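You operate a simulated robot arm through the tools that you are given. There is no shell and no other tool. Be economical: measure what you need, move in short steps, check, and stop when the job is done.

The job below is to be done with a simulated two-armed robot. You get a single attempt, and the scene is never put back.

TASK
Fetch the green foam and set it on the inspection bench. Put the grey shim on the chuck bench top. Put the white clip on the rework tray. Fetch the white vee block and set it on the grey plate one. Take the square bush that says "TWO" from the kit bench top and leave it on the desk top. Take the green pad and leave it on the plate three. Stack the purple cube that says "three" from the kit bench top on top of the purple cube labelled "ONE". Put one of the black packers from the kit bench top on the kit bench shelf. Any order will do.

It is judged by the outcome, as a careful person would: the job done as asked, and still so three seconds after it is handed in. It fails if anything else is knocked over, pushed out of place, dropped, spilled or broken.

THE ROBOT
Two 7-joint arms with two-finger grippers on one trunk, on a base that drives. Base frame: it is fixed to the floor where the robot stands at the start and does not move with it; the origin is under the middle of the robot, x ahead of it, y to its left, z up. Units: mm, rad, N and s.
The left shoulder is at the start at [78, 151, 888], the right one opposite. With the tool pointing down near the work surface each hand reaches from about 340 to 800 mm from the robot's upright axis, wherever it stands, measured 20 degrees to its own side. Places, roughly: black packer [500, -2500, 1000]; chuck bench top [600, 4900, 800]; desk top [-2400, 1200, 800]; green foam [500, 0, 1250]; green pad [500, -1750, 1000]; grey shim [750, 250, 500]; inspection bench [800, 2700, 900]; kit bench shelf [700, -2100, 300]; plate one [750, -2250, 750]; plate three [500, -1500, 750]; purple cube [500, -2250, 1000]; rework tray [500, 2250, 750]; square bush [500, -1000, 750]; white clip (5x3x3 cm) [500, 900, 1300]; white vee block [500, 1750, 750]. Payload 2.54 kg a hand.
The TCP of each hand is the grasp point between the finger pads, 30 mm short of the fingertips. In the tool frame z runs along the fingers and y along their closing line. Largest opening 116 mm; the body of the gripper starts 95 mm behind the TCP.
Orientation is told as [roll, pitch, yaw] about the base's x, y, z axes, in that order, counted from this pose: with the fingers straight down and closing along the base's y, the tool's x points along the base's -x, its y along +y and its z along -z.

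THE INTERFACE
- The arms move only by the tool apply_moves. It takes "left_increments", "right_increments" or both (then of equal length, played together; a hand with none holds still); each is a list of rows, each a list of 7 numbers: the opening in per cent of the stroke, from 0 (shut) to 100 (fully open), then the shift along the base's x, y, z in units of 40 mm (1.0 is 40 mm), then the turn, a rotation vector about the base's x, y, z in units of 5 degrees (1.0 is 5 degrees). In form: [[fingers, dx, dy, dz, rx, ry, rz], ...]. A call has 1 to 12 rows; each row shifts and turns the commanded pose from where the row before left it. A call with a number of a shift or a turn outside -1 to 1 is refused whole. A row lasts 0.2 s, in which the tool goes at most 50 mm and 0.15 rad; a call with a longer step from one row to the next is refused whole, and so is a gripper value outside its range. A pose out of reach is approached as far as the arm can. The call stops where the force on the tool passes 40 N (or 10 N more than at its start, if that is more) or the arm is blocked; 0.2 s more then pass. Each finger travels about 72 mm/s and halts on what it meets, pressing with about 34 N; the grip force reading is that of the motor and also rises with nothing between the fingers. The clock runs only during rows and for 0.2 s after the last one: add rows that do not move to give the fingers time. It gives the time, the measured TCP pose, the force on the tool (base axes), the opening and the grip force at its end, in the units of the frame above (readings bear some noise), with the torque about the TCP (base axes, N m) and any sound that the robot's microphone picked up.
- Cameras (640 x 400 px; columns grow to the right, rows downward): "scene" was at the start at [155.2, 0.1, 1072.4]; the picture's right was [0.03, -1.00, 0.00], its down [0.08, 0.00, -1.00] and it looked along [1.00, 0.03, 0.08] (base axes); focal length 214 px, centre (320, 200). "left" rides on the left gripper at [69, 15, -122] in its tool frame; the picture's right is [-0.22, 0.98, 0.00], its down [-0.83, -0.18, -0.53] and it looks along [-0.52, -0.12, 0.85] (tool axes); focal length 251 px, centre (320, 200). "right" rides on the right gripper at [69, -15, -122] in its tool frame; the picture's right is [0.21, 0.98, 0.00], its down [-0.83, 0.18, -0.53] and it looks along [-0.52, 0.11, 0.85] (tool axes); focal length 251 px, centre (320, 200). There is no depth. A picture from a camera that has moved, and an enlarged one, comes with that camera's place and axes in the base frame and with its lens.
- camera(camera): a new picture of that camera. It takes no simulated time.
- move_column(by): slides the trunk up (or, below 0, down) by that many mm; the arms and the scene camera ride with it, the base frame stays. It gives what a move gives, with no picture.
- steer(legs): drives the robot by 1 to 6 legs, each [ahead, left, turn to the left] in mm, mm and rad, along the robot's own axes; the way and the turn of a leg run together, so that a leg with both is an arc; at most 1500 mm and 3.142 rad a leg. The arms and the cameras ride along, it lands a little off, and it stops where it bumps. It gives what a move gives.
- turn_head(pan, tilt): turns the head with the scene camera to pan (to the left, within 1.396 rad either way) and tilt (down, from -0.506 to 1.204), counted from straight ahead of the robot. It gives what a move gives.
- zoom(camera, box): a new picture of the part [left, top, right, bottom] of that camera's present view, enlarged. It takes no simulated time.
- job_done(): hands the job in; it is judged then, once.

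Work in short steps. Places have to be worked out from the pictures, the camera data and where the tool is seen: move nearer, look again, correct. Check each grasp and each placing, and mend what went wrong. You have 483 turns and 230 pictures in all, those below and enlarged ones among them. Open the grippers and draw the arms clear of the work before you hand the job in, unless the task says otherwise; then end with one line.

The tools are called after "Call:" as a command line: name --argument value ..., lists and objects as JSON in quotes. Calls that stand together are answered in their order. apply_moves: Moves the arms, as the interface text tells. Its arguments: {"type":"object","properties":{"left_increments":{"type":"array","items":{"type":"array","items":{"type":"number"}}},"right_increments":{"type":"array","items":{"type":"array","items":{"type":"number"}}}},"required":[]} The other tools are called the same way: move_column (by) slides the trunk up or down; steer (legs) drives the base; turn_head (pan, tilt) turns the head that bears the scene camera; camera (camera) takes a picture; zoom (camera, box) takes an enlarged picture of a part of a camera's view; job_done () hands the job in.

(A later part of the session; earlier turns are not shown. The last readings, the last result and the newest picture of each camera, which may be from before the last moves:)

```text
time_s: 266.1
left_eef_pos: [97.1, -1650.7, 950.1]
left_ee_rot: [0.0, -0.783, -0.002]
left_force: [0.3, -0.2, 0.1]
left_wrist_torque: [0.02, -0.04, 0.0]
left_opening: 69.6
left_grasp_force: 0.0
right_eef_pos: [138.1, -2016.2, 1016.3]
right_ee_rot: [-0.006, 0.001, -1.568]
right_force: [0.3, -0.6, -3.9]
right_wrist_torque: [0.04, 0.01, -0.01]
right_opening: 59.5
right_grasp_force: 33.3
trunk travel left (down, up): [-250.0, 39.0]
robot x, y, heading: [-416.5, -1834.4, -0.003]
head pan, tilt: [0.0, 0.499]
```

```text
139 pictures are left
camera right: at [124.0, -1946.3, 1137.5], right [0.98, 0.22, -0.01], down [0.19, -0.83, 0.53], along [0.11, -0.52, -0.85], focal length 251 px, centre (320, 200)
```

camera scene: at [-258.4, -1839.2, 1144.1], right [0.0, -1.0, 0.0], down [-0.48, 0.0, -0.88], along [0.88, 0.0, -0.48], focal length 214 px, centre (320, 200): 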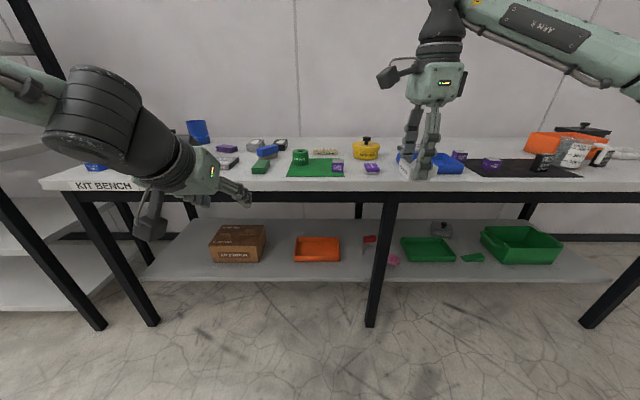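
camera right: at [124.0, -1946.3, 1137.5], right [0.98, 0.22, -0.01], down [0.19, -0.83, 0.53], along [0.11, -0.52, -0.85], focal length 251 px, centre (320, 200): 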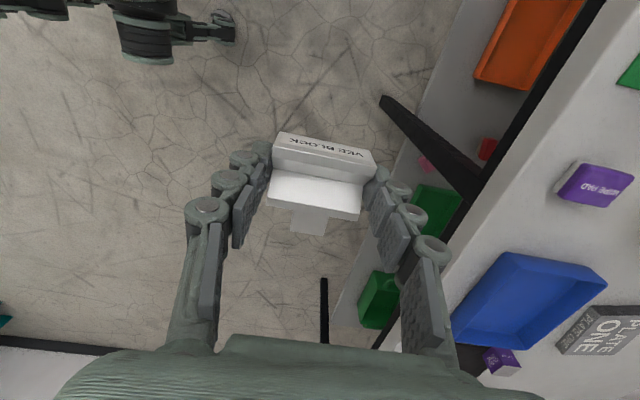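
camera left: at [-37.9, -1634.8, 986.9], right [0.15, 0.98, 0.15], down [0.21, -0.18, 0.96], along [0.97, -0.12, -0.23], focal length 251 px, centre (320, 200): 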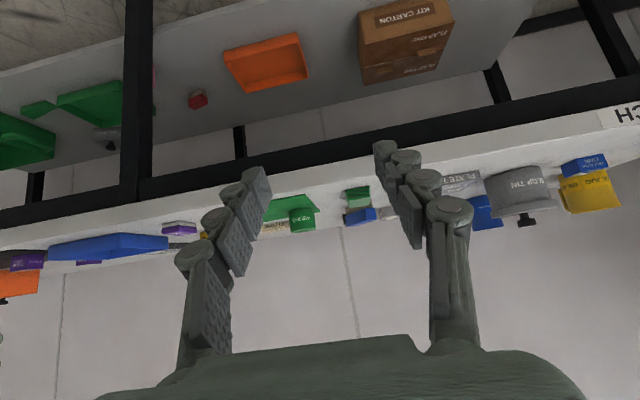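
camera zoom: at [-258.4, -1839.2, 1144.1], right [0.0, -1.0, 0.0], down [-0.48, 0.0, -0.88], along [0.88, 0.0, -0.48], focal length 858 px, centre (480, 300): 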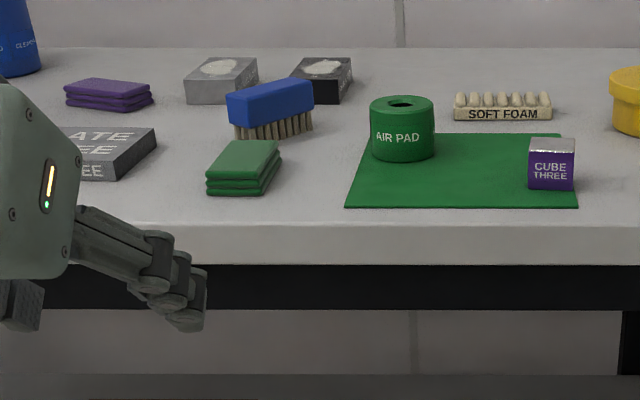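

The air pad/cloth question needs a closer look later. Plate one ≈[724,-2265] behind the blue tray. I pull the left hand back and up, then drive in for the vee block.

Call:
apply_moves --left_increments '[[60, -0.6, 0, 0.6, 0, 0, 0], [60, -0.6, 0, 0.6, 0, 0, 0], [60, -0.6, 0, 0.6, 0, 0, 0], [60, -0.6, 0, 0.6, 0, 0, 0]]' --right_increments '[[35, 0, 0, 0.6, 0, 0, 0], [35, 0, 0, 0.6, 0, 0, 0], [35, 0, 0, 0.4, 0, 0, 0], [35, 0, 0, 0, 0, 0, 0]]'

Call:
steer --legs '[[200, -220, 0]]'

Call:
camera --camera "scene"

Call:
camera --camera "right"

```text
time_s: 267.1
left_eef_pos: [-1.0, -1650.1, 1045.7]
left_ee_rot: [-0.001, -0.782, -0.003]
left_force: [0.3, -0.4, -0.5]
left_wrist_torque: [-0.02, -0.01, -0.02]
left_opening: 69.7
left_grasp_force: 0.0
right_eef_pos: [139.7, -2016.2, 1081.4]
right_ee_rot: [-0.007, 0.0, -1.566]
right_force: [0.2, 0.3, -4.3]
right_wrist_torque: [0.04, -0.02, -0.01]
right_opening: 59.7
right_grasp_force: 34.0
trunk travel left (down, up): [-250.0, 39.0]
robot x, y, heading: [-417.0, -1837.3, 0.003]
head pan, tilt: [0.0, 0.499]
```

```text
time_s: 269.8
left_eef_pos: [204.6, -1873.2, 1046.1]
left_ee_rot: [-0.001, -0.783, -0.007]
left_force: [0.0, 0.8, 0.1]
left_wrist_torque: [0.04, -0.01, 0.01]
left_opening: 69.7
left_grasp_force: 0.0
right_eef_pos: [339.1, -2238.8, 1080.1]
right_ee_rot: [-0.006, 0.0, -1.573]
right_force: [0.4, -0.1, -4.1]
right_wrist_torque: [0.05, 0.04, 0.01]
right_opening: 59.6
right_grasp_force: 34.5
trunk travel left (down, up): [-250.0, 39.0]
robot x, y, heading: [-220.4, -2056.1, -0.002]
head pan, tilt: [0.0, 0.499]
```

```text
138 pictures are left
camera scene: at [-56.5, -2060.5, 1144.2], right [0.0, -1.0, 0.0], down [-0.48, 0.0, -0.88], along [0.88, 0.0, -0.48], focal length 214 px, centre (320, 200)
```

scene: 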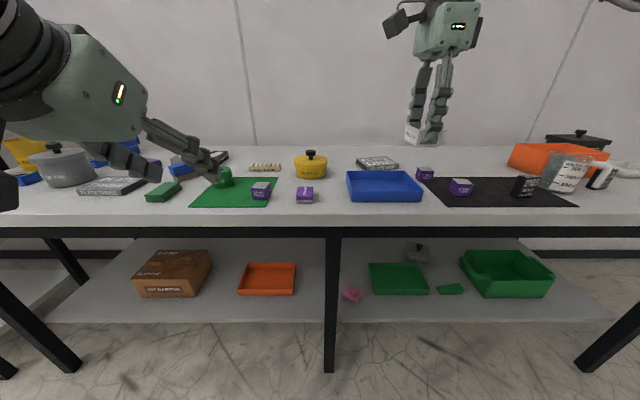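

```text
137 pictures are left
camera right: at [325.8, -2170.4, 1202.8], right [0.98, 0.21, 0.0], down [0.18, -0.83, 0.53], along [0.11, -0.52, -0.85], focal length 251 px, centre (320, 200)
```

right: 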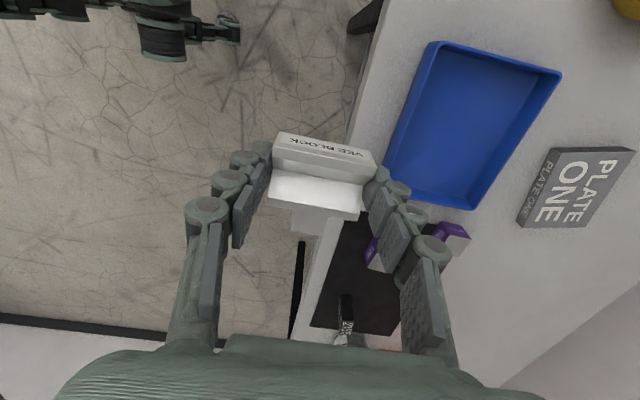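

I zoom on plate one in both views for pose and size.

Call:
zoom --camera "scene" --box '[320, 130, 480, 230]'

Call:
zoom --camera "right" --box '[480, 110, 640, 260]'

```text
4.00 times, centred on (400, 180) of scene
camera zoom: at [-56.5, -2060.5, 1144.2], right [0.0, -1.0, 0.0], down [-0.48, 0.0, -0.88], along [0.88, 0.0, -0.48], focal length 858 px, centre (0, 280)
```

zoom: 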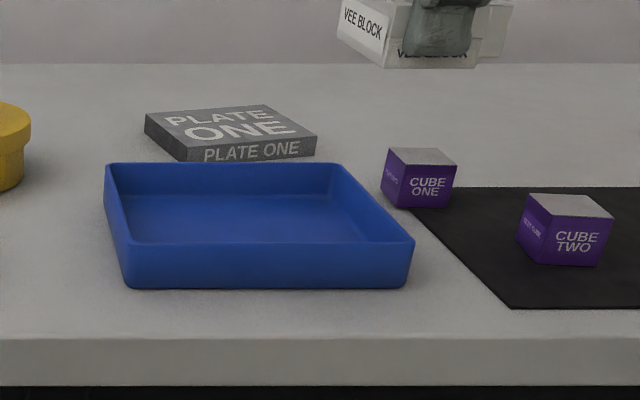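

```text
2.67 times, centred on (560, 185) of right
camera zoom: at [325.8, -2170.4, 1202.8], right [0.98, 0.21, 0.0], down [0.18, -0.83, 0.53], along [0.11, -0.52, -0.85], focal length 670 px, centre (-320, 240)
```

zoom: 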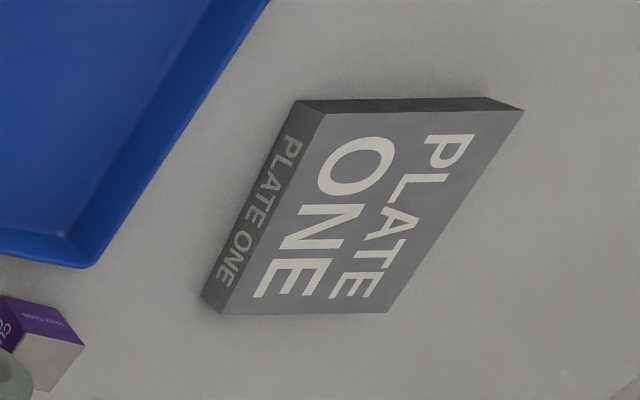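

Plate one: centre ≈[731,-2276], 100×127, yawed ~13°. I drive in 200 mm and extend the right hand above it.

Call:
steer --legs '[[200, -25, 0]]'

Call:
apply_moves --right_increments '[[35, 0.8, 0, 0, 0, 0, 0], [35, 0.8, 0, 0, 0, 0, 0], [35, 0.8, 0, 0, 0, 0, 0], [35, 0.8, 0, 0, 0, 0, 0], [35, 0.8, 0, 0, 0, 0, 0], [35, 0, 0, 0, 0, 0, 0]]'

Call:
camera --camera "scene"

Call:
camera --camera "right"

```text
time_s: 271.4
left_eef_pos: [405.7, -1897.8, 1045.8]
left_ee_rot: [0.0, -0.783, -0.007]
left_force: [-0.7, 0.0, 0.2]
left_wrist_torque: [0.01, 0.02, 0.03]
left_opening: 69.6
left_grasp_force: 0.1
right_eef_pos: [542.9, -2263.7, 1080.0]
right_ee_rot: [-0.003, 0.0, -1.573]
right_force: [0.7, 0.1, -4.7]
right_wrist_torque: [0.05, 0.03, -0.01]
right_opening: 59.4
right_grasp_force: 33.9
trunk travel left (down, up): [-250.0, 39.0]
robot x, y, heading: [-13.8, -2080.4, -0.002]
head pan, tilt: [0.0, 0.499]
```

```text
time_s: 272.8
left_eef_pos: [406.5, -1896.9, 1046.5]
left_ee_rot: [-0.002, -0.785, -0.005]
left_force: [0.0, 0.5, -0.4]
left_wrist_torque: [-0.01, 0.03, -0.01]
left_opening: 69.5
left_grasp_force: 0.1
right_eef_pos: [683.0, -2260.5, 1080.8]
right_ee_rot: [-0.004, -0.001, -1.573]
right_force: [0.5, 0.8, -4.9]
right_wrist_torque: [-0.03, 0.03, -0.03]
right_opening: 59.3
right_grasp_force: 34.7
right hand out of reach, approached as far as the arm can: row 5
trunk travel left (down, up): [-250.0, 39.0]
robot x, y, heading: [-16.3, -2082.3, -0.001]
head pan, tilt: [0.0, 0.499]
```

```text
134 pictures are left
camera scene: at [145.9, -2084.4, 1144.1], right [0.0, -1.0, 0.0], down [-0.48, 0.0, -0.88], along [0.88, 0.0, -0.48], focal length 214 px, centre (320, 200)
```

scene: 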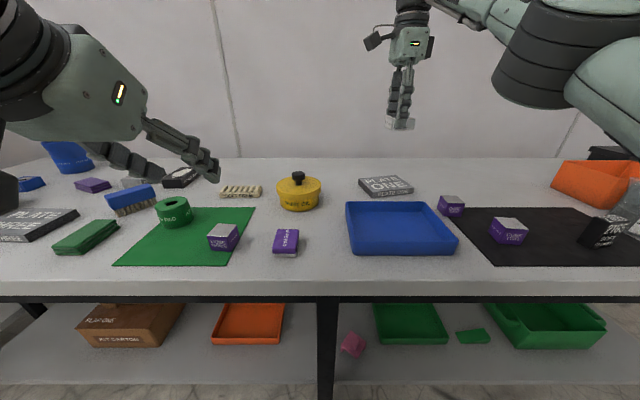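

```text
133 pictures are left
camera right: at [668.0, -2191.7, 1202.7], right [0.98, 0.21, -0.01], down [0.18, -0.83, 0.53], along [0.11, -0.52, -0.85], focal length 251 px, centre (320, 200)
```

right: 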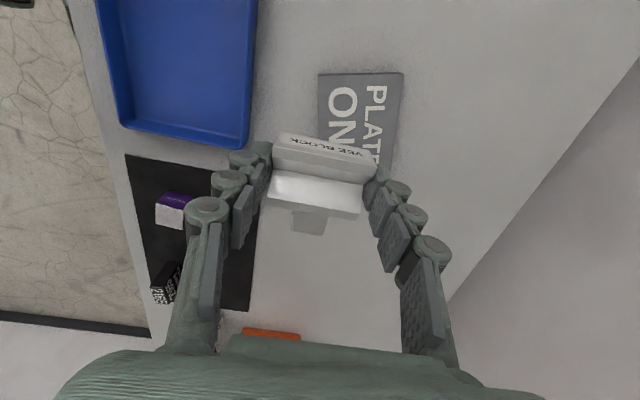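

Reach is limited while high; I descend to z≈985 and then extend forward.

Call:
apply_moves --right_increments '[[35, -0.4, 0, -0.8, 0, 0, 0], [35, 0, 0, -0.8, 0, 0, 0], [35, 0, 0, -0.8, 0, 0, 0], [35, 0.4, 0, 0, 0, 0, 0], [35, 0.6, 0, 0, 0, 0, 0], [35, 0, 0, 0, 0, 0, 0]]'

Call:
camera --camera "right"

```text
time_s: 274.2
left_eef_pos: [406.8, -1897.6, 1046.9]
left_ee_rot: [0.0, -0.784, -0.008]
left_force: [0.1, -0.3, -0.3]
left_wrist_torque: [0.02, 0.0, 0.0]
left_opening: 69.7
left_grasp_force: 0.0
right_eef_pos: [705.3, -2260.0, 981.8]
right_ee_rot: [-0.003, 0.0, -1.573]
right_force: [-0.1, 0.1, -5.1]
right_wrist_torque: [0.04, 0.0, -0.01]
right_opening: 59.5
right_grasp_force: 33.7
trunk travel left (down, up): [-250.0, 39.0]
robot x, y, heading: [-12.4, -2084.2, -0.001]
head pan, tilt: [0.0, 0.499]
```

```text
132 pictures are left
camera right: at [690.5, -2192.8, 1104.2], right [0.98, 0.21, -0.01], down [0.18, -0.83, 0.53], along [0.11, -0.52, -0.85], focal length 251 px, centre (320, 200)
```

right: 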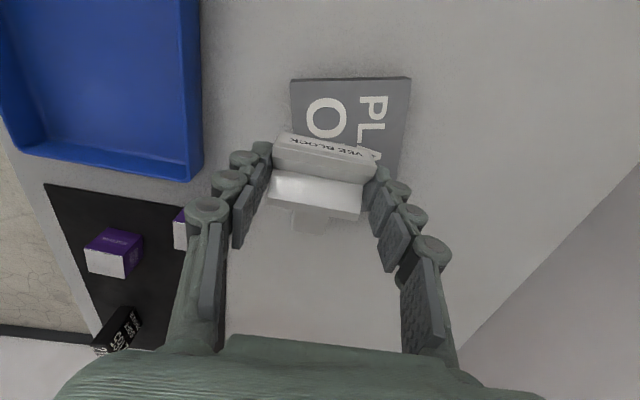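

Plate pose confirmed. I shift to (731,-2268) and descend to z≈930.

Call:
apply_moves --right_increments '[[35, 0.6, -0.2, -0.5, 0, 0, 0], [35, 0, 0, -0.5, 0, 0, 0], [35, 0, 0, -0.2, 0, 0, 0], [35, 0, 0, 0, 0, 0, 0]]'

Call:
zoom --camera "scene" --box '[340, 100, 500, 200]'

Call:
camera --camera "right"

```text
time_s: 275.2
left_eef_pos: [408.4, -1896.7, 1045.9]
left_ee_rot: [0.001, -0.785, -0.008]
left_force: [0.2, -0.7, 0.3]
left_wrist_torque: [-0.02, -0.01, 0.01]
left_opening: 69.5
left_grasp_force: 0.0
right_eef_pos: [728.7, -2269.0, 934.1]
right_ee_rot: [-0.006, -0.001, -1.573]
right_force: [0.6, 0.3, -4.4]
right_wrist_torque: [-0.01, 0.0, 0.01]
right_opening: 59.5
right_grasp_force: 34.1
trunk travel left (down, up): [-250.0, 39.0]
robot x, y, heading: [-13.5, -2082.7, 0.003]
head pan, tilt: [0.0, 0.499]
```

```text
4.00 times, centred on (420, 150) of scene
camera zoom: at [145.8, -2084.8, 1144.2], right [0.0, -1.0, 0.0], down [-0.48, 0.0, -0.88], along [0.88, 0.0, -0.48], focal length 858 px, centre (-80, 400)
```

zoom: 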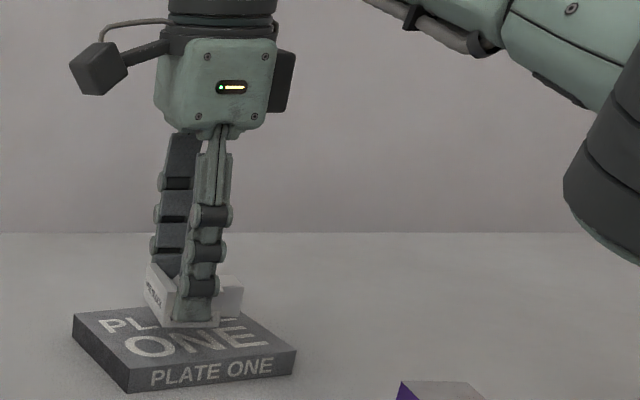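

```text
130 pictures are left
camera right: at [713.9, -2199.8, 1056.2], right [0.98, 0.21, 0.0], down [0.18, -0.83, 0.53], along [0.11, -0.52, -0.85], focal length 251 px, centre (320, 200)
```

right: 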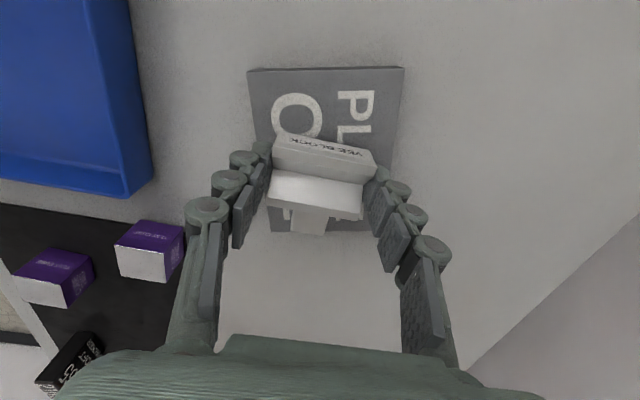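

Well within the plate. I descend in small steps to contact.

Call:
apply_moves --right_increments '[[35, 0, 0.1, -0.2, 0, 0, 0], [35, 0, 0, -0.1, 0, 0, 0], [35, 0, 0, 0, 0, 0, 0]]'

Call:
apply_moves --right_increments '[[35, 0, 0, -0.08, 0, 0, 0], [35, 0, 0, 0, 0, 0, 0]]'

Call:
apply_moves --right_increments '[[35, 0, 0, -0.08, 0, 0, 0], [35, 0, 0, 0, 0, 0, 0]]'

```text
time_s: 276.0
left_eef_pos: [406.5, -1897.2, 1046.4]
left_ee_rot: [0.0, -0.784, -0.007]
left_force: [0.2, 0.2, 0.0]
left_wrist_torque: [0.01, 0.02, 0.01]
left_opening: 69.5
left_grasp_force: 0.1
right_eef_pos: [728.8, -2265.2, 922.6]
right_ee_rot: [-0.007, 0.0, -1.572]
right_force: [0.1, -0.5, -4.7]
right_wrist_torque: [0.02, -0.01, 0.05]
right_opening: 59.6
right_grasp_force: 34.0
trunk travel left (down, up): [-250.0, 39.0]
robot x, y, heading: [-14.0, -2085.1, -0.0]
head pan, tilt: [0.0, 0.499]
```

```text
time_s: 276.6
left_eef_pos: [406.5, -1897.8, 1046.2]
left_ee_rot: [0.0, -0.783, -0.005]
left_force: [0.1, -0.2, -0.4]
left_wrist_torque: [-0.01, -0.04, -0.01]
left_opening: 69.6
left_grasp_force: 0.0
right_eef_pos: [730.4, -2265.1, 920.2]
right_ee_rot: [-0.004, 0.0, -1.573]
right_force: [0.5, -0.2, -3.7]
right_wrist_torque: [0.02, 0.0, 0.0]
right_opening: 59.5
right_grasp_force: 34.4
trunk travel left (down, up): [-250.0, 39.0]
robot x, y, heading: [-14.3, -2082.3, 0.002]
head pan, tilt: [0.0, 0.499]
```

```text
time_s: 277.2
left_eef_pos: [405.7, -1897.9, 1046.4]
left_ee_rot: [0.0, -0.784, -0.006]
left_force: [-0.1, 0.7, -1.3]
left_wrist_torque: [-0.03, -0.02, 0.01]
left_opening: 69.6
left_grasp_force: 0.1
right_eef_pos: [730.2, -2265.4, 916.3]
right_ee_rot: [-0.005, 0.0, -1.574]
right_force: [0.1, 0.1, -4.4]
right_wrist_torque: [0.06, -0.02, 0.0]
right_opening: 59.5
right_grasp_force: 33.5
trunk travel left (down, up): [-250.0, 39.0]
robot x, y, heading: [-15.5, -2083.1, 0.003]
head pan, tilt: [0.0, 0.499]
```

Not touching yet; continue.

Call:
apply_moves --right_increments '[[35, 0, 0, -0.06, 0, 0, 0], [35, 0, 0, 0, 0, 0, 0]]'

Call:
apply_moves --right_increments '[[35, 0, 0, -0.06, 0, 0, 0], [35, 0, 0, 0, 0, 0, 0]]'

Call:
zoom --camera "scene" --box '[350, 150, 430, 200]'

```text
time_s: 277.8
left_eef_pos: [406.3, -1896.9, 1047.5]
left_ee_rot: [0.0, -0.784, -0.007]
left_force: [0.1, -0.6, 0.1]
left_wrist_torque: [0.01, -0.01, 0.01]
left_opening: 69.8
left_grasp_force: 0.0
right_eef_pos: [730.1, -2263.9, 915.7]
right_ee_rot: [-0.004, 0.001, -1.573]
right_force: [1.4, 0.1, 2.4]
right_wrist_torque: [0.0, -0.24, 0.04]
right_opening: 59.2
right_grasp_force: 34.1
trunk travel left (down, up): [-250.0, 39.0]
robot x, y, heading: [-10.3, -2082.1, 0.0]
head pan, tilt: [0.0, 0.499]
```

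```text
time_s: 278.4
left_eef_pos: [405.1, -1895.6, 1048.7]
left_ee_rot: [-0.002, -0.786, -0.005]
left_force: [-0.3, -0.6, -0.5]
left_wrist_torque: [0.01, 0.01, 0.0]
left_opening: 69.8
left_grasp_force: 0.1
right_eef_pos: [730.4, -2264.9, 916.3]
right_ee_rot: [0.002, 0.001, -1.574]
right_force: [7.7, -2.5, 17.4]
right_wrist_torque: [-0.22, -0.11, 0.08]
right_opening: 59.8
right_grasp_force: 34.0
trunk travel left (down, up): [-250.0, 39.0]
robot x, y, heading: [-11.3, -2079.7, 0.0]
head pan, tilt: [0.0, 0.499]
```

```text
8.00 times, centred on (390, 175) of scene
camera zoom: at [144.2, -2084.4, 1144.7], right [0.0, -1.0, 0.0], down [-0.48, 0.0, -0.88], along [0.88, 0.0, -0.48], focal length 1716 px, centre (-240, 400)
```

zoom: 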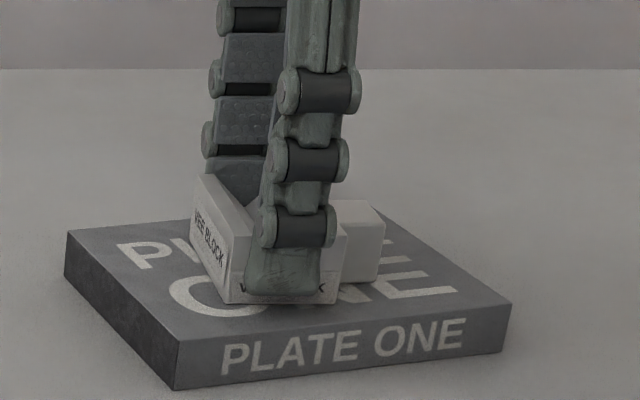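

Contact. I relieve 2 mm, release and rise.

Call:
apply_moves --right_increments '[[35, 0, 0, 0.06, 0, 0, 0], [55, 0, 0, 0, 0, 0, 0], [65, 0, 0, 0, 0, 0, 0], [70, 0, 0, 0, 0, 0, 0], [70, 0, 0, 0.5, 0, 0, 0], [70, 0, 0, 0.9, 0, 0, 0], [70, 0, 0, 0.9, 0, 0, 0], [70, -0.5, 0, 0.5, 0, 0, 0]]'

Call:
zoom --camera "scene" --box '[340, 120, 500, 220]'

```text
time_s: 280.2
left_eef_pos: [406.2, -1898.3, 1046.8]
left_ee_rot: [0.0, -0.785, -0.007]
left_force: [0.0, -0.1, -0.2]
left_wrist_torque: [0.0, -0.02, -0.02]
left_opening: 69.5
left_grasp_force: 0.0
right_eef_pos: [705.2, -2266.1, 1030.9]
right_ee_rot: [-0.007, 0.003, -1.573]
right_force: [0.6, -0.9, -0.2]
right_wrist_torque: [0.0, -0.01, -0.03]
right_opening: 81.5
right_grasp_force: 0.1
right hand out of reach, approached as far as the arm can: row 6, 7, 8
trunk travel left (down, up): [-250.0, 39.0]
robot x, y, heading: [-11.8, -2083.7, 0.0]
head pan, tilt: [0.0, 0.499]
```

```text
4.00 times, centred on (420, 170) of scene
camera zoom: at [145.0, -2084.7, 1144.3], right [0.0, -1.0, 0.0], down [-0.48, 0.0, -0.88], along [0.88, 0.0, -0.48], focal length 858 px, centre (-80, 320)
```

zoom: 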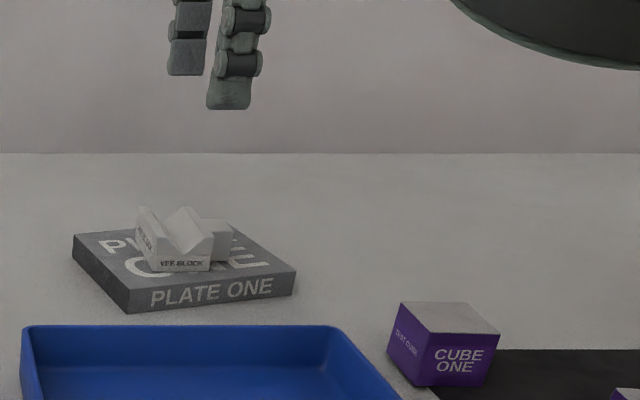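

Vee block is on plate one. Now the cubes: I look at cube ONE through the right-hand camera.

Call:
apply_moves --right_increments '[[70, -0.8, 0, 0.2, 0, 0, 0], [70, -0.8, 0, 0, 0, 0, 0], [70, -0.8, 0, 0, 0, 0, 0]]'

Call:
zoom --camera "right" --box '[120, 80, 440, 280]'

Call:
zoom --camera "scene" --box '[40, 160, 360, 300]'

```text
time_s: 281.0
left_eef_pos: [404.3, -1892.3, 1046.2]
left_ee_rot: [-0.009, -0.784, -0.001]
left_force: [-0.2, 2.5, -0.5]
left_wrist_torque: [-0.11, -0.03, -0.18]
left_opening: 69.7
left_grasp_force: 0.0
right_eef_pos: [633.4, -2258.5, 1048.3]
right_ee_rot: [-0.001, -0.004, -1.575]
right_force: [-0.4, 1.9, 1.1]
right_wrist_torque: [-0.17, -0.03, -0.01]
right_opening: 81.2
right_grasp_force: 0.0
right hand out of reach, approached as far as the arm can: row 1, 2
trunk travel left (down, up): [-250.0, 39.0]
robot x, y, heading: [-15.5, -2080.3, 0.002]
head pan, tilt: [0.0, 0.499]
```

```text
2.00 times, centred on (280, 180) of right
camera zoom: at [618.3, -2189.2, 1170.0], right [0.98, 0.21, 0.0], down [0.18, -0.82, 0.54], along [0.11, -0.52, -0.84], focal length 503 px, centre (400, 240)
```

zoom: 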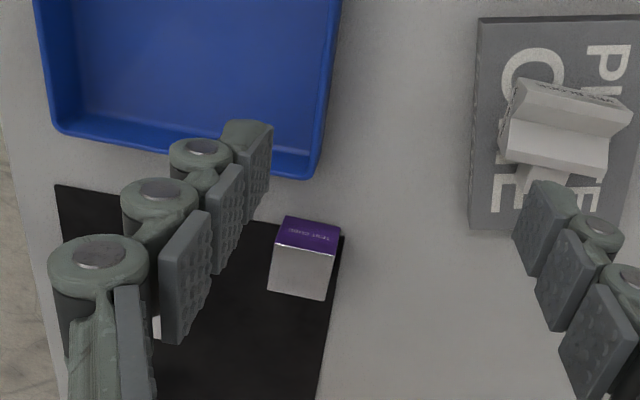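

```text
2.00 times, centred on (200, 230) of scene
camera zoom: at [144.2, -2080.0, 1144.5], right [0.0, -1.0, 0.01], down [-0.48, -0.01, -0.88], along [0.88, 0.0, -0.48], focal length 429 px, centre (560, 140)
```

zoom: 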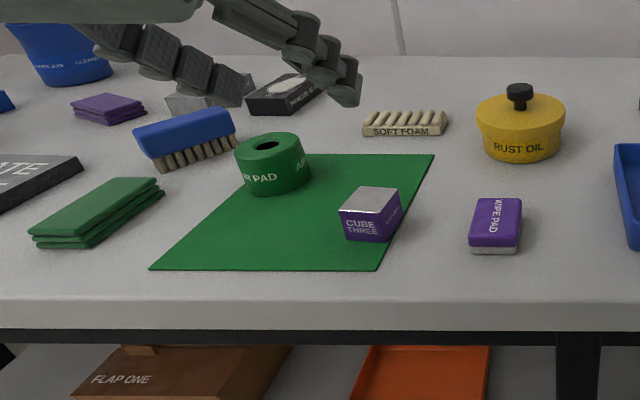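

Cube ONE ≈ centre [594,-2395], 40 mm, top ≈901. "AIR PAD" is the green pad. I retract the right hand and drive left to be over cube THREE (≈[474,-1901]).

Call:
apply_moves --right_increments '[[70, -0.8, 0, 0, 0, 0, 0], [70, -0.8, 0, 0, 0, 0, 0], [70, -0.8, 0, 0, 0, 0, 0], [70, -0.8, 0, 0, 0, 0, 0], [70, -0.6, 0, 0, 0, 0, 0], [70, 0, 0, 0, 0, 0, 0]]'

Call:
steer --legs '[[0, 385, 0]]'

Call:
camera --camera "right"

Call:
camera --camera "scene"

```text
time_s: 282.4
left_eef_pos: [405.8, -1898.0, 1046.9]
left_ee_rot: [0.0, -0.785, -0.007]
left_force: [0.1, -0.9, -0.4]
left_wrist_torque: [0.01, 0.0, -0.03]
left_opening: 69.6
left_grasp_force: 0.1
right_eef_pos: [482.0, -2264.8, 1046.3]
right_ee_rot: [-0.006, 0.0, -1.573]
right_force: [0.7, -0.5, 0.1]
right_wrist_torque: [-0.03, -0.01, 0.0]
right_opening: 81.0
right_grasp_force: 0.2
trunk travel left (down, up): [-250.0, 39.0]
robot x, y, heading: [-12.6, -2080.9, -0.002]
head pan, tilt: [0.0, 0.499]
```

```text
time_s: 286.7
left_eef_pos: [404.4, -1512.7, 1047.0]
left_ee_rot: [0.001, -0.785, -0.001]
left_force: [0.2, 0.1, -1.0]
left_wrist_torque: [-0.03, 0.01, -0.02]
left_opening: 69.6
left_grasp_force: 0.1
right_eef_pos: [481.6, -1879.7, 1046.1]
right_ee_rot: [-0.007, 0.0, -1.567]
right_force: [0.2, -0.4, -0.3]
right_wrist_torque: [0.04, -0.04, -0.04]
right_opening: 81.1
right_grasp_force: 0.0
trunk travel left (down, up): [-250.0, 39.0]
robot x, y, heading: [-15.6, -1698.7, 0.005]
head pan, tilt: [0.0, 0.499]
```

```text
125 pictures are left
camera right: at [466.6, -1810.3, 1168.4], right [0.98, 0.22, 0.0], down [0.19, -0.83, 0.53], along [0.11, -0.52, -0.85], focal length 251 px, centre (320, 200)
```

right: 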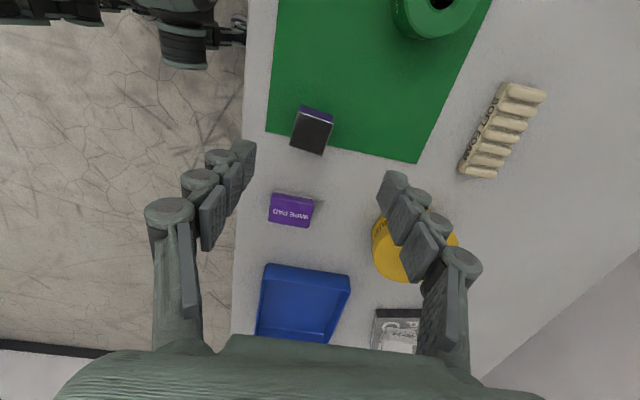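

```text
124 pictures are left
camera scene: at [144.4, -1701.7, 1144.3], right [0.0, -1.0, 0.0], down [-0.48, 0.0, -0.88], along [0.88, 0.0, -0.48], focal length 214 px, centre (320, 200)
```

scene: 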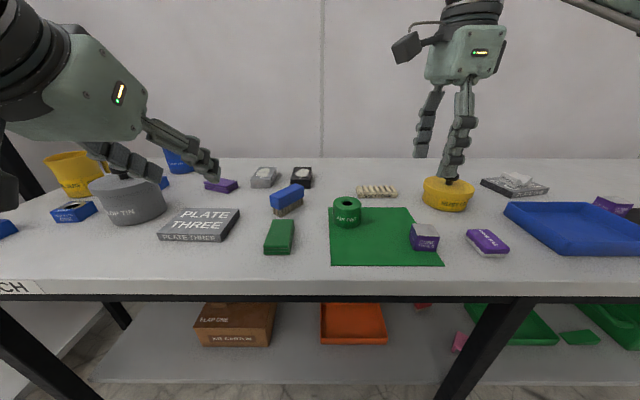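

I zoom on cube THREE in the hand view for pose.

Call:
zoom --camera "right" --box '[240, 80, 400, 180]'

Call:
zoom --camera "scene" --box '[320, 180, 480, 280]'

```text
4.00 times, centred on (320, 130) of right
camera zoom: at [466.6, -1810.3, 1168.4], right [0.98, 0.22, 0.0], down [0.19, -0.83, 0.53], along [0.11, -0.52, -0.85], focal length 1006 px, centre (320, 480)
```

zoom: 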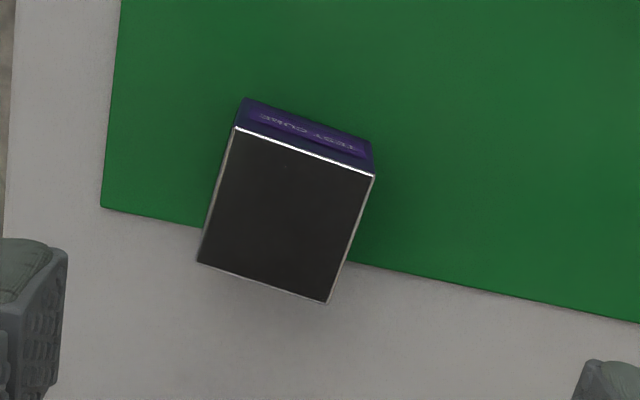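

```text
4.00 times, centred on (400, 230) of scene
camera zoom: at [144.4, -1701.7, 1144.3], right [0.0, -1.0, 0.0], down [-0.48, 0.0, -0.88], along [0.88, 0.0, -0.48], focal length 858 px, centre (0, 80)
```

zoom: 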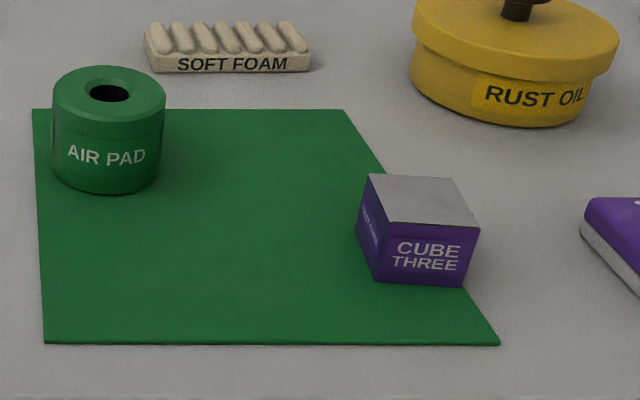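

Cube THREE centre ≈[473,-1895], yaw ≈-6°. I align and descend in two stages.

Call:
apply_moves --right_increments '[[65, -0.2, -0.38, -0.8, 0, 0, -0.6], [65, 0, 0, -0.8, 0, 0, -0.6], [65, 0, 0, -0.8, 0, 0, 0], [65, 0, 0, -0.5, 0, 0, 0], [65, 0, 0, 0, 0, 0, 0]]'

Call:
camera --camera "right"

```text
time_s: 287.9
left_eef_pos: [404.7, -1513.0, 1047.8]
left_ee_rot: [0.0, -0.785, -0.002]
left_force: [0.3, -0.6, -0.3]
left_wrist_torque: [-0.03, -0.01, -0.01]
left_opening: 69.4
left_grasp_force: 0.0
right_eef_pos: [474.6, -1895.6, 928.8]
right_ee_rot: [-0.004, 0.0, -1.673]
right_force: [0.0, -0.3, -0.6]
right_wrist_torque: [-0.02, 0.0, -0.04]
right_opening: 75.6
right_grasp_force: 0.2
trunk travel left (down, up): [-250.0, 39.0]
robot x, y, heading: [-17.3, -1700.5, -0.0]
head pan, tilt: [0.0, 0.499]
```

```text
121 pictures are left
camera right: at [465.7, -1825.2, 1051.9], right [0.99, 0.11, 0.0], down [0.1, -0.84, 0.53], along [0.06, -0.53, -0.85], focal length 251 px, centre (320, 200)
```

right: 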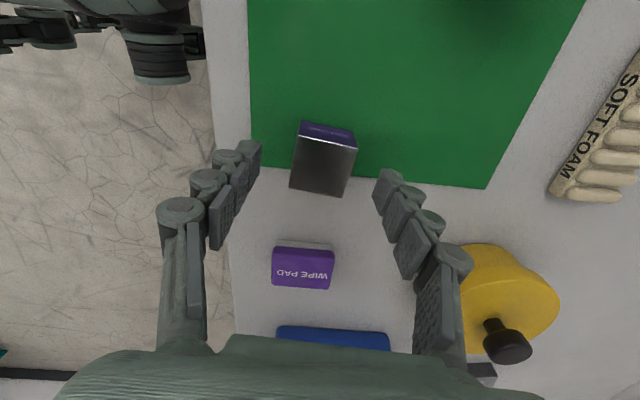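

Aligned. I descend to ≈898 and close.

Call:
apply_moves --right_increments '[[65, 0, 0, -0.4, 0, 0, 0], [65, 0, 0, -0.37, 0, 0, 0], [50, 0, 0, 0, 0, 0, 0], [35, 0, 0, 0, 0, 0, 0], [25, 0, 0, 0, 0, 0, 0], [25, 0, 0, 0, 0, 0, 0]]'

Call:
camera --camera "right"

```text
time_s: 289.3
left_eef_pos: [403.6, -1512.8, 1045.8]
left_ee_rot: [-0.001, -0.784, -0.002]
left_force: [-0.3, -0.2, 0.6]
left_wrist_torque: [0.03, -0.01, -0.02]
left_opening: 69.7
left_grasp_force: 0.1
right_eef_pos: [474.7, -1895.9, 900.7]
right_ee_rot: [-0.004, 0.0, -1.675]
right_force: [4.9, 0.0, 1.3]
right_wrist_torque: [-0.08, -0.22, 0.07]
right_opening: 39.0
right_grasp_force: 34.5
trunk travel left (down, up): [-250.0, 39.0]
robot x, y, heading: [-13.4, -1698.4, 0.004]
head pan, tilt: [0.0, 0.499]
```

```text
120 pictures are left
camera right: at [467.0, -1824.6, 1022.4], right [0.99, 0.11, 0.0], down [0.1, -0.84, 0.53], along [0.06, -0.53, -0.85], focal length 251 px, centre (320, 200)
```

right: 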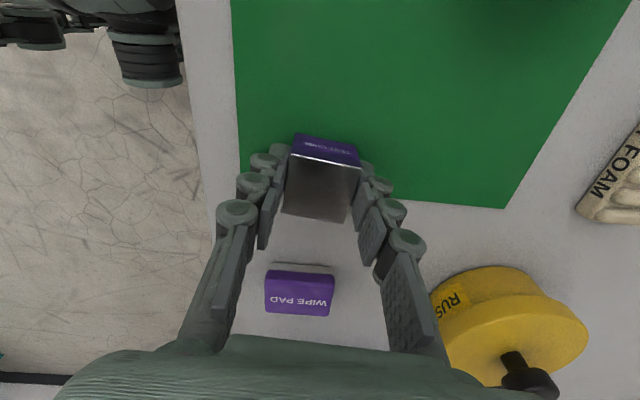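

Cube THREE gripped. I lift, drive right 500 mm.

Call:
apply_moves --right_increments '[[25, 0, 0, 0.5, 0, 0, 0], [25, 0, 0, 0.9, 0, 0, 0], [25, 0, 0, 0.9, 0, 0, 0], [25, 0, 0, 0.9, 0, 0, 0]]'

Call:
steer --legs '[[0, -505, 0]]'

Call:
apply_moves --right_increments '[[25, 0.8, 0, 0, 0, 0, 0.7], [25, 0.8, 0, 0, 0, 0, 0.7], [25, 0.5, 0, 0, 0, 0, 0.6], [25, 0, 0, 0, 0, 0, 0]]'

Call:
camera --camera "right"

Call:
camera --camera "scene"

```text
time_s: 290.3
left_eef_pos: [404.2, -1512.6, 1046.9]
left_ee_rot: [0.001, -0.787, -0.002]
left_force: [-0.5, 0.3, 0.3]
left_wrist_torque: [-0.03, 0.02, 0.01]
left_opening: 69.6
left_grasp_force: 0.0
right_eef_pos: [473.7, -1896.2, 1030.0]
right_ee_rot: [-0.004, 0.002, -1.671]
right_force: [-0.8, 0.7, -4.7]
right_wrist_torque: [-0.01, 0.02, 0.03]
right_opening: 39.3
right_grasp_force: 34.1
trunk travel left (down, up): [-250.0, 39.0]
robot x, y, heading: [-12.7, -1699.2, -0.001]
head pan, tilt: [0.0, 0.499]
```

```text
time_s: 295.6
left_eef_pos: [406.2, -2019.7, 1046.5]
left_ee_rot: [-0.001, -0.784, -0.007]
left_force: [-0.7, -0.1, -0.6]
left_wrist_torque: [0.02, -0.02, 0.0]
left_opening: 69.6
left_grasp_force: 0.0
right_eef_pos: [475.0, -2403.7, 1027.5]
right_ee_rot: [-0.005, 0.001, -1.678]
right_force: [0.6, -1.4, -4.8]
right_wrist_torque: [0.02, 0.0, 0.02]
right_opening: 39.0
right_grasp_force: 34.0
trunk travel left (down, up): [-250.0, 39.0]
robot x, y, heading: [-17.9, -2200.1, 0.001]
head pan, tilt: [0.0, 0.499]
```

```text
time_s: 296.6
left_eef_pos: [407.9, -2018.6, 1047.4]
left_ee_rot: [0.0, -0.784, -0.008]
left_force: [0.0, 0.6, -0.9]
left_wrist_torque: [0.02, -0.01, -0.02]
left_opening: 69.7
left_grasp_force: 0.0
right_eef_pos: [560.7, -2402.7, 1026.4]
right_ee_rot: [-0.007, 0.002, -1.501]
right_force: [-0.4, 0.4, -3.4]
right_wrist_torque: [-0.02, 0.0, -0.01]
right_opening: 39.2
right_grasp_force: 34.3
trunk travel left (down, up): [-250.0, 39.0]
robot x, y, heading: [-12.8, -2198.7, -0.005]
head pan, tilt: [0.0, 0.499]
```

```text
119 pictures are left
camera right: at [540.1, -2334.5, 1148.4], right [0.96, 0.28, -0.01], down [0.24, -0.81, 0.53], along [0.15, -0.51, -0.85], focal length 251 px, centre (320, 200)
```

right: 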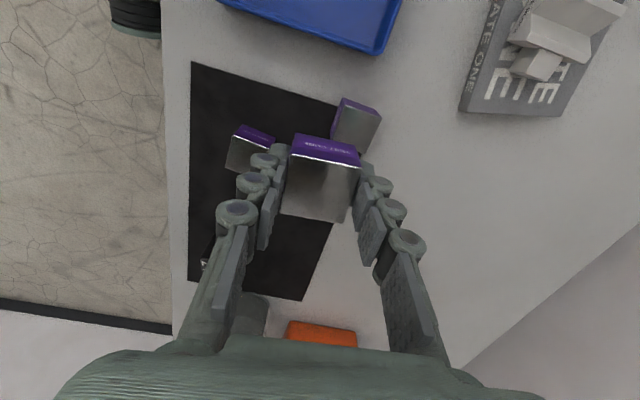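

```text
118 pictures are left
camera scene: at [145.9, -2206.7, 1144.2], right [0.0, -1.0, 0.0], down [-0.48, 0.0, -0.88], along [0.88, 0.0, -0.48], focal length 214 px, centre (320, 200)
```

scene: 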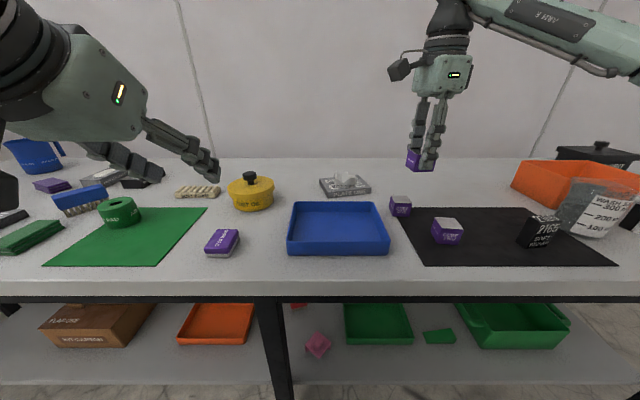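

I zoom on cube ONE from here.

Call:
zoom --camera "right" --box '[280, 70, 440, 170]'

Call:
zoom --camera "scene" --box '[340, 130, 500, 260]'

```text
4.00 times, centred on (360, 120) of right
camera zoom: at [540.1, -2334.5, 1148.4], right [0.96, 0.28, -0.01], down [0.24, -0.81, 0.53], along [0.15, -0.51, -0.85], focal length 1006 px, centre (160, 520)
```

zoom: 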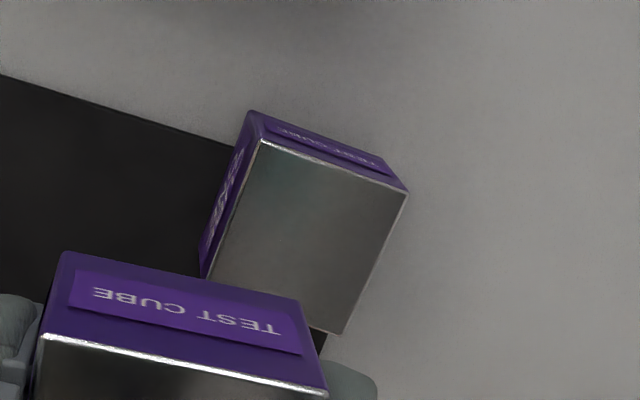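

```text
3.08 times, centred on (420, 195) of scene
camera zoom: at [145.9, -2206.7, 1144.2], right [0.0, -1.0, 0.0], down [-0.48, 0.0, -0.88], along [0.88, 0.0, -0.48], focal length 660 px, centre (12, 215)
```

zoom: 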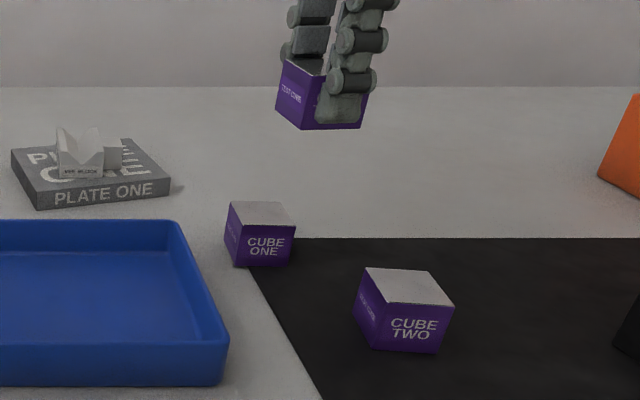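

Cube ONE centre ≈[594.6,-2395], yaw ≈1°. I position above and descend to z≈947.

Call:
apply_moves --right_increments '[[25, 0.85, 0.19, -0.5, 0, 0, -0.6], [25, 0, 0, -0.7, 0, 0, 0], [25, 0, 0, -0.5, 0, 0, 0], [25, 0, 0, -0.3, 0, 0, 0], [25, 0, 0, 0, 0, 0, 0]]'

Call:
zoom --camera "scene" --box '[350, 130, 450, 230]'

Call:
camera --camera "right"

```text
time_s: 297.8
left_eef_pos: [406.9, -2020.8, 1046.3]
left_ee_rot: [0.0, -0.785, -0.005]
left_force: [0.1, -0.3, -0.9]
left_wrist_torque: [-0.03, -0.02, 0.02]
left_opening: 69.4
left_grasp_force: 0.0
right_eef_pos: [592.8, -2395.9, 946.4]
right_ee_rot: [-0.006, -0.001, -1.555]
right_force: [-0.5, -0.6, -4.3]
right_wrist_torque: [-0.01, -0.01, 0.0]
right_opening: 39.2
right_grasp_force: 34.0
trunk travel left (down, up): [-250.0, 39.0]
robot x, y, heading: [-10.8, -2203.1, -0.003]
head pan, tilt: [0.0, 0.499]
```

```text
4.00 times, centred on (400, 180) of scene
camera zoom: at [145.9, -2206.6, 1144.2], right [0.0, -1.0, 0.0], down [-0.48, 0.0, -0.88], along [0.88, 0.0, -0.48], focal length 858 px, centre (0, 280)
```

zoom: 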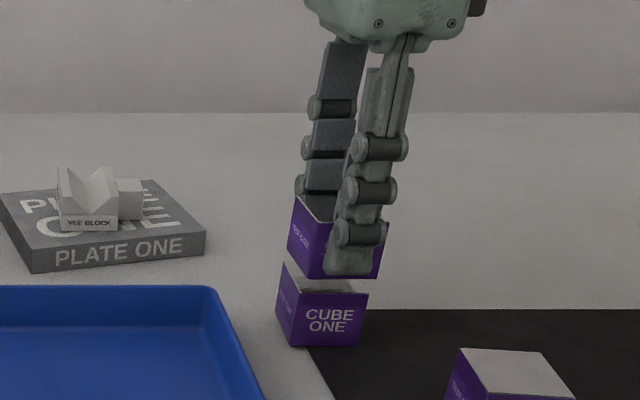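

```text
114 pictures are left
camera right: at [576.2, -2326.2, 1069.2], right [0.97, 0.23, 0.0], down [0.2, -0.82, 0.53], along [0.12, -0.52, -0.85], focal length 251 px, centre (320, 200)
```

right: 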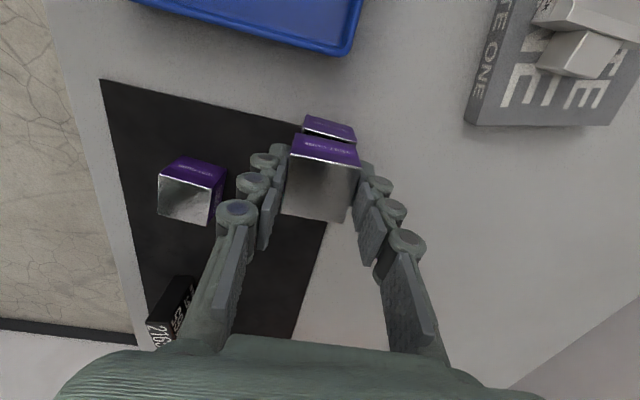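

Cube THREE seems ~5 mm too far toward -y relative to ONE. I zoom in on the hand view to check x too.

Call:
zoom --camera "right" --box '[270, 100, 390, 175]'

Call:
zoom --camera "scene" --box '[400, 180, 464, 220]'

```text
5.33 times, centred on (330, 138) of right
camera zoom: at [576.2, -2326.2, 1069.2], right [0.97, 0.23, 0.0], down [0.2, -0.82, 0.53], along [0.12, -0.52, -0.85], focal length 1341 px, centre (267, 533)
```

zoom: 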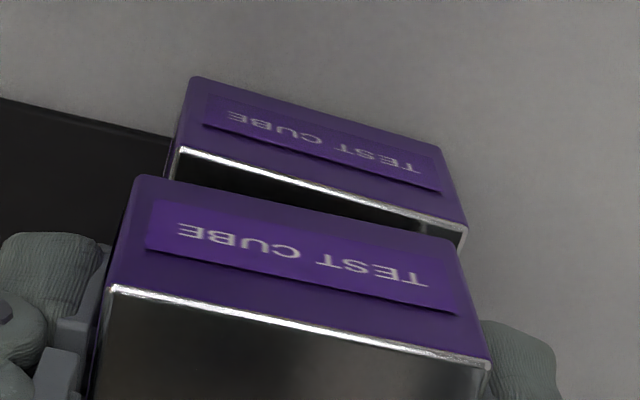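

```text
10.00 times, centred on (432, 200) of scene
camera zoom: at [145.9, -2206.6, 1144.2], right [0.0, -1.0, 0.0], down [-0.48, 0.0, -0.88], along [0.88, 0.0, -0.48], focal length 2145 px, centre (-800, 200)
```

zoom: 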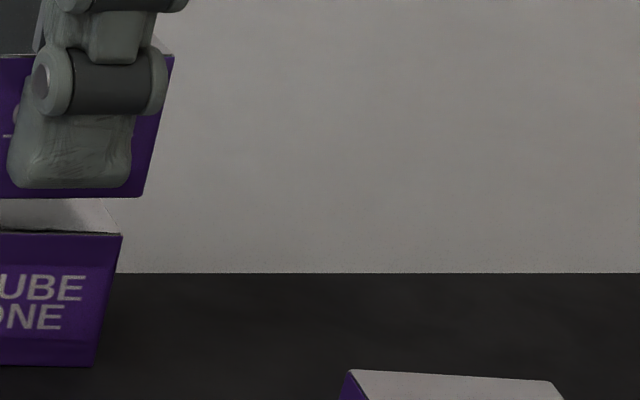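

Offsets are small: about -3 mm in x and -1.5 mm in y. I correct and lower in small steps.

Call:
apply_moves --right_increments '[[25, 0.08, 0.04, 0, 0, 0, 0], [25, 0, 0, -0.12, 0, 0, 0], [25, 0, 0, 0, 0, 0, 0]]'

Call:
apply_moves --right_increments '[[25, 0, 0, -0.06, 0, 0, 0], [25, 0, 0, 0, 0, 0, 0]]'

Call:
apply_moves --right_increments '[[25, 0, 0, -0.05, 0, 0, 0], [25, 0, 0, 0, 0, 0, 0]]'

Call:
zoom --camera "scene" --box '[380, 170, 460, 230]'

```text
time_s: 298.6
left_eef_pos: [406.1, -2019.1, 1047.1]
left_ee_rot: [0.0, -0.784, -0.008]
left_force: [0.1, -0.6, -0.5]
left_wrist_torque: [0.01, 0.02, 0.05]
left_opening: 69.7
left_grasp_force: 0.1
right_eef_pos: [596.9, -2393.4, 942.1]
right_ee_rot: [-0.006, 0.0, -1.555]
right_force: [0.1, 0.0, -3.8]
right_wrist_torque: [0.0, -0.01, 0.0]
right_opening: 39.5
right_grasp_force: 33.7
trunk travel left (down, up): [-250.0, 39.0]
robot x, y, heading: [-14.9, -2204.3, -0.001]
head pan, tilt: [0.0, 0.499]
```

```text
time_s: 299.2
left_eef_pos: [407.2, -2019.8, 1046.8]
left_ee_rot: [0.001, -0.782, -0.008]
left_force: [1.1, -0.4, 0.0]
left_wrist_torque: [0.01, 0.0, -0.02]
left_opening: 69.4
left_grasp_force: 0.2
right_eef_pos: [595.7, -2393.8, 939.3]
right_ee_rot: [-0.006, -0.002, -1.555]
right_force: [-0.2, -0.3, -4.7]
right_wrist_torque: [0.04, 0.01, -0.02]
right_opening: 39.2
right_grasp_force: 34.1
trunk travel left (down, up): [-250.0, 39.0]
robot x, y, heading: [-11.1, -2203.4, -0.002]
head pan, tilt: [0.0, 0.499]
```

```text
time_s: 299.8
left_eef_pos: [405.6, -2020.2, 1046.6]
left_ee_rot: [0.0, -0.785, -0.007]
left_force: [0.2, -0.5, 0.3]
left_wrist_torque: [0.01, -0.01, 0.01]
left_opening: 69.9
left_grasp_force: 0.0
right_eef_pos: [595.7, -2394.2, 938.7]
right_ee_rot: [-0.005, 0.0, -1.555]
right_force: [-0.2, -0.5, -3.5]
right_wrist_torque: [-0.02, 0.05, 0.02]
right_opening: 39.6
right_grasp_force: 33.6
trunk travel left (down, up): [-250.0, 39.0]
robot x, y, heading: [-11.3, -2204.4, -0.001]
head pan, tilt: [0.0, 0.499]
```

```text
6.67 times, centred on (420, 200) of scene
camera zoom: at [146.0, -2206.6, 1144.2], right [0.0, -1.0, 0.0], down [-0.48, 0.0, -0.88], along [0.88, 0.0, -0.48], focal length 1430 px, centre (-347, 200)
```

zoom: 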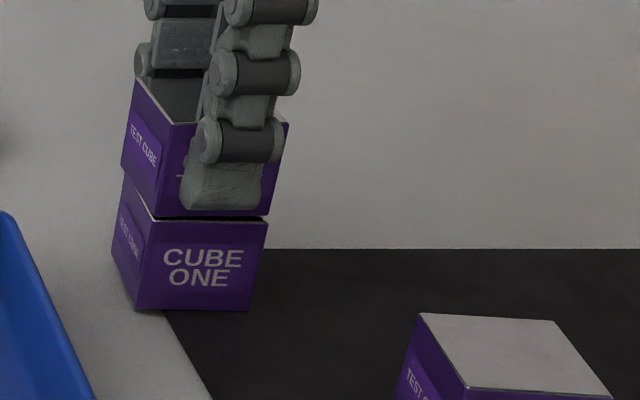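

Nicely aligned, nearly touching. I step down to contact.

Call:
apply_moves --right_increments '[[25, 0, 0, -0.04, 0, 0, 0], [25, 0, 0, 0, 0, 0, 0]]'

Call:
apply_moves --right_increments '[[25, 0, 0, -0.04, 0, 0, 0], [25, 0, 0, 0, 0, 0, 0]]'

```text
time_s: 300.4
left_eef_pos: [407.2, -2018.4, 1046.3]
left_ee_rot: [0.001, -0.784, -0.007]
left_force: [0.5, 0.0, -0.5]
left_wrist_torque: [0.01, 0.0, 0.0]
left_opening: 69.6
left_grasp_force: 0.1
right_eef_pos: [596.0, -2393.5, 938.1]
right_ee_rot: [-0.003, -0.001, -1.553]
right_force: [0.9, -0.2, -1.2]
right_wrist_torque: [-0.03, -0.1, 0.0]
right_opening: 39.2
right_grasp_force: 34.0
trunk travel left (down, up): [-250.0, 39.0]
robot x, y, heading: [-11.3, -2205.3, 0.002]
head pan, tilt: [0.0, 0.499]
```

```text
time_s: 301.0
left_eef_pos: [405.9, -2019.8, 1047.1]
left_ee_rot: [-0.002, -0.785, -0.005]
left_force: [0.3, -0.4, -0.1]
left_wrist_torque: [0.04, -0.02, 0.0]
left_opening: 69.7
left_grasp_force: 0.0
right_eef_pos: [594.9, -2393.0, 937.9]
right_ee_rot: [-0.001, -0.002, -1.558]
right_force: [2.8, -1.1, 9.6]
right_wrist_torque: [-0.15, 0.08, 0.01]
right_opening: 39.3
right_grasp_force: 34.6
trunk travel left (down, up): [-250.0, 39.0]
robot x, y, heading: [-11.8, -2204.6, 0.002]
head pan, tilt: [0.0, 0.499]
```

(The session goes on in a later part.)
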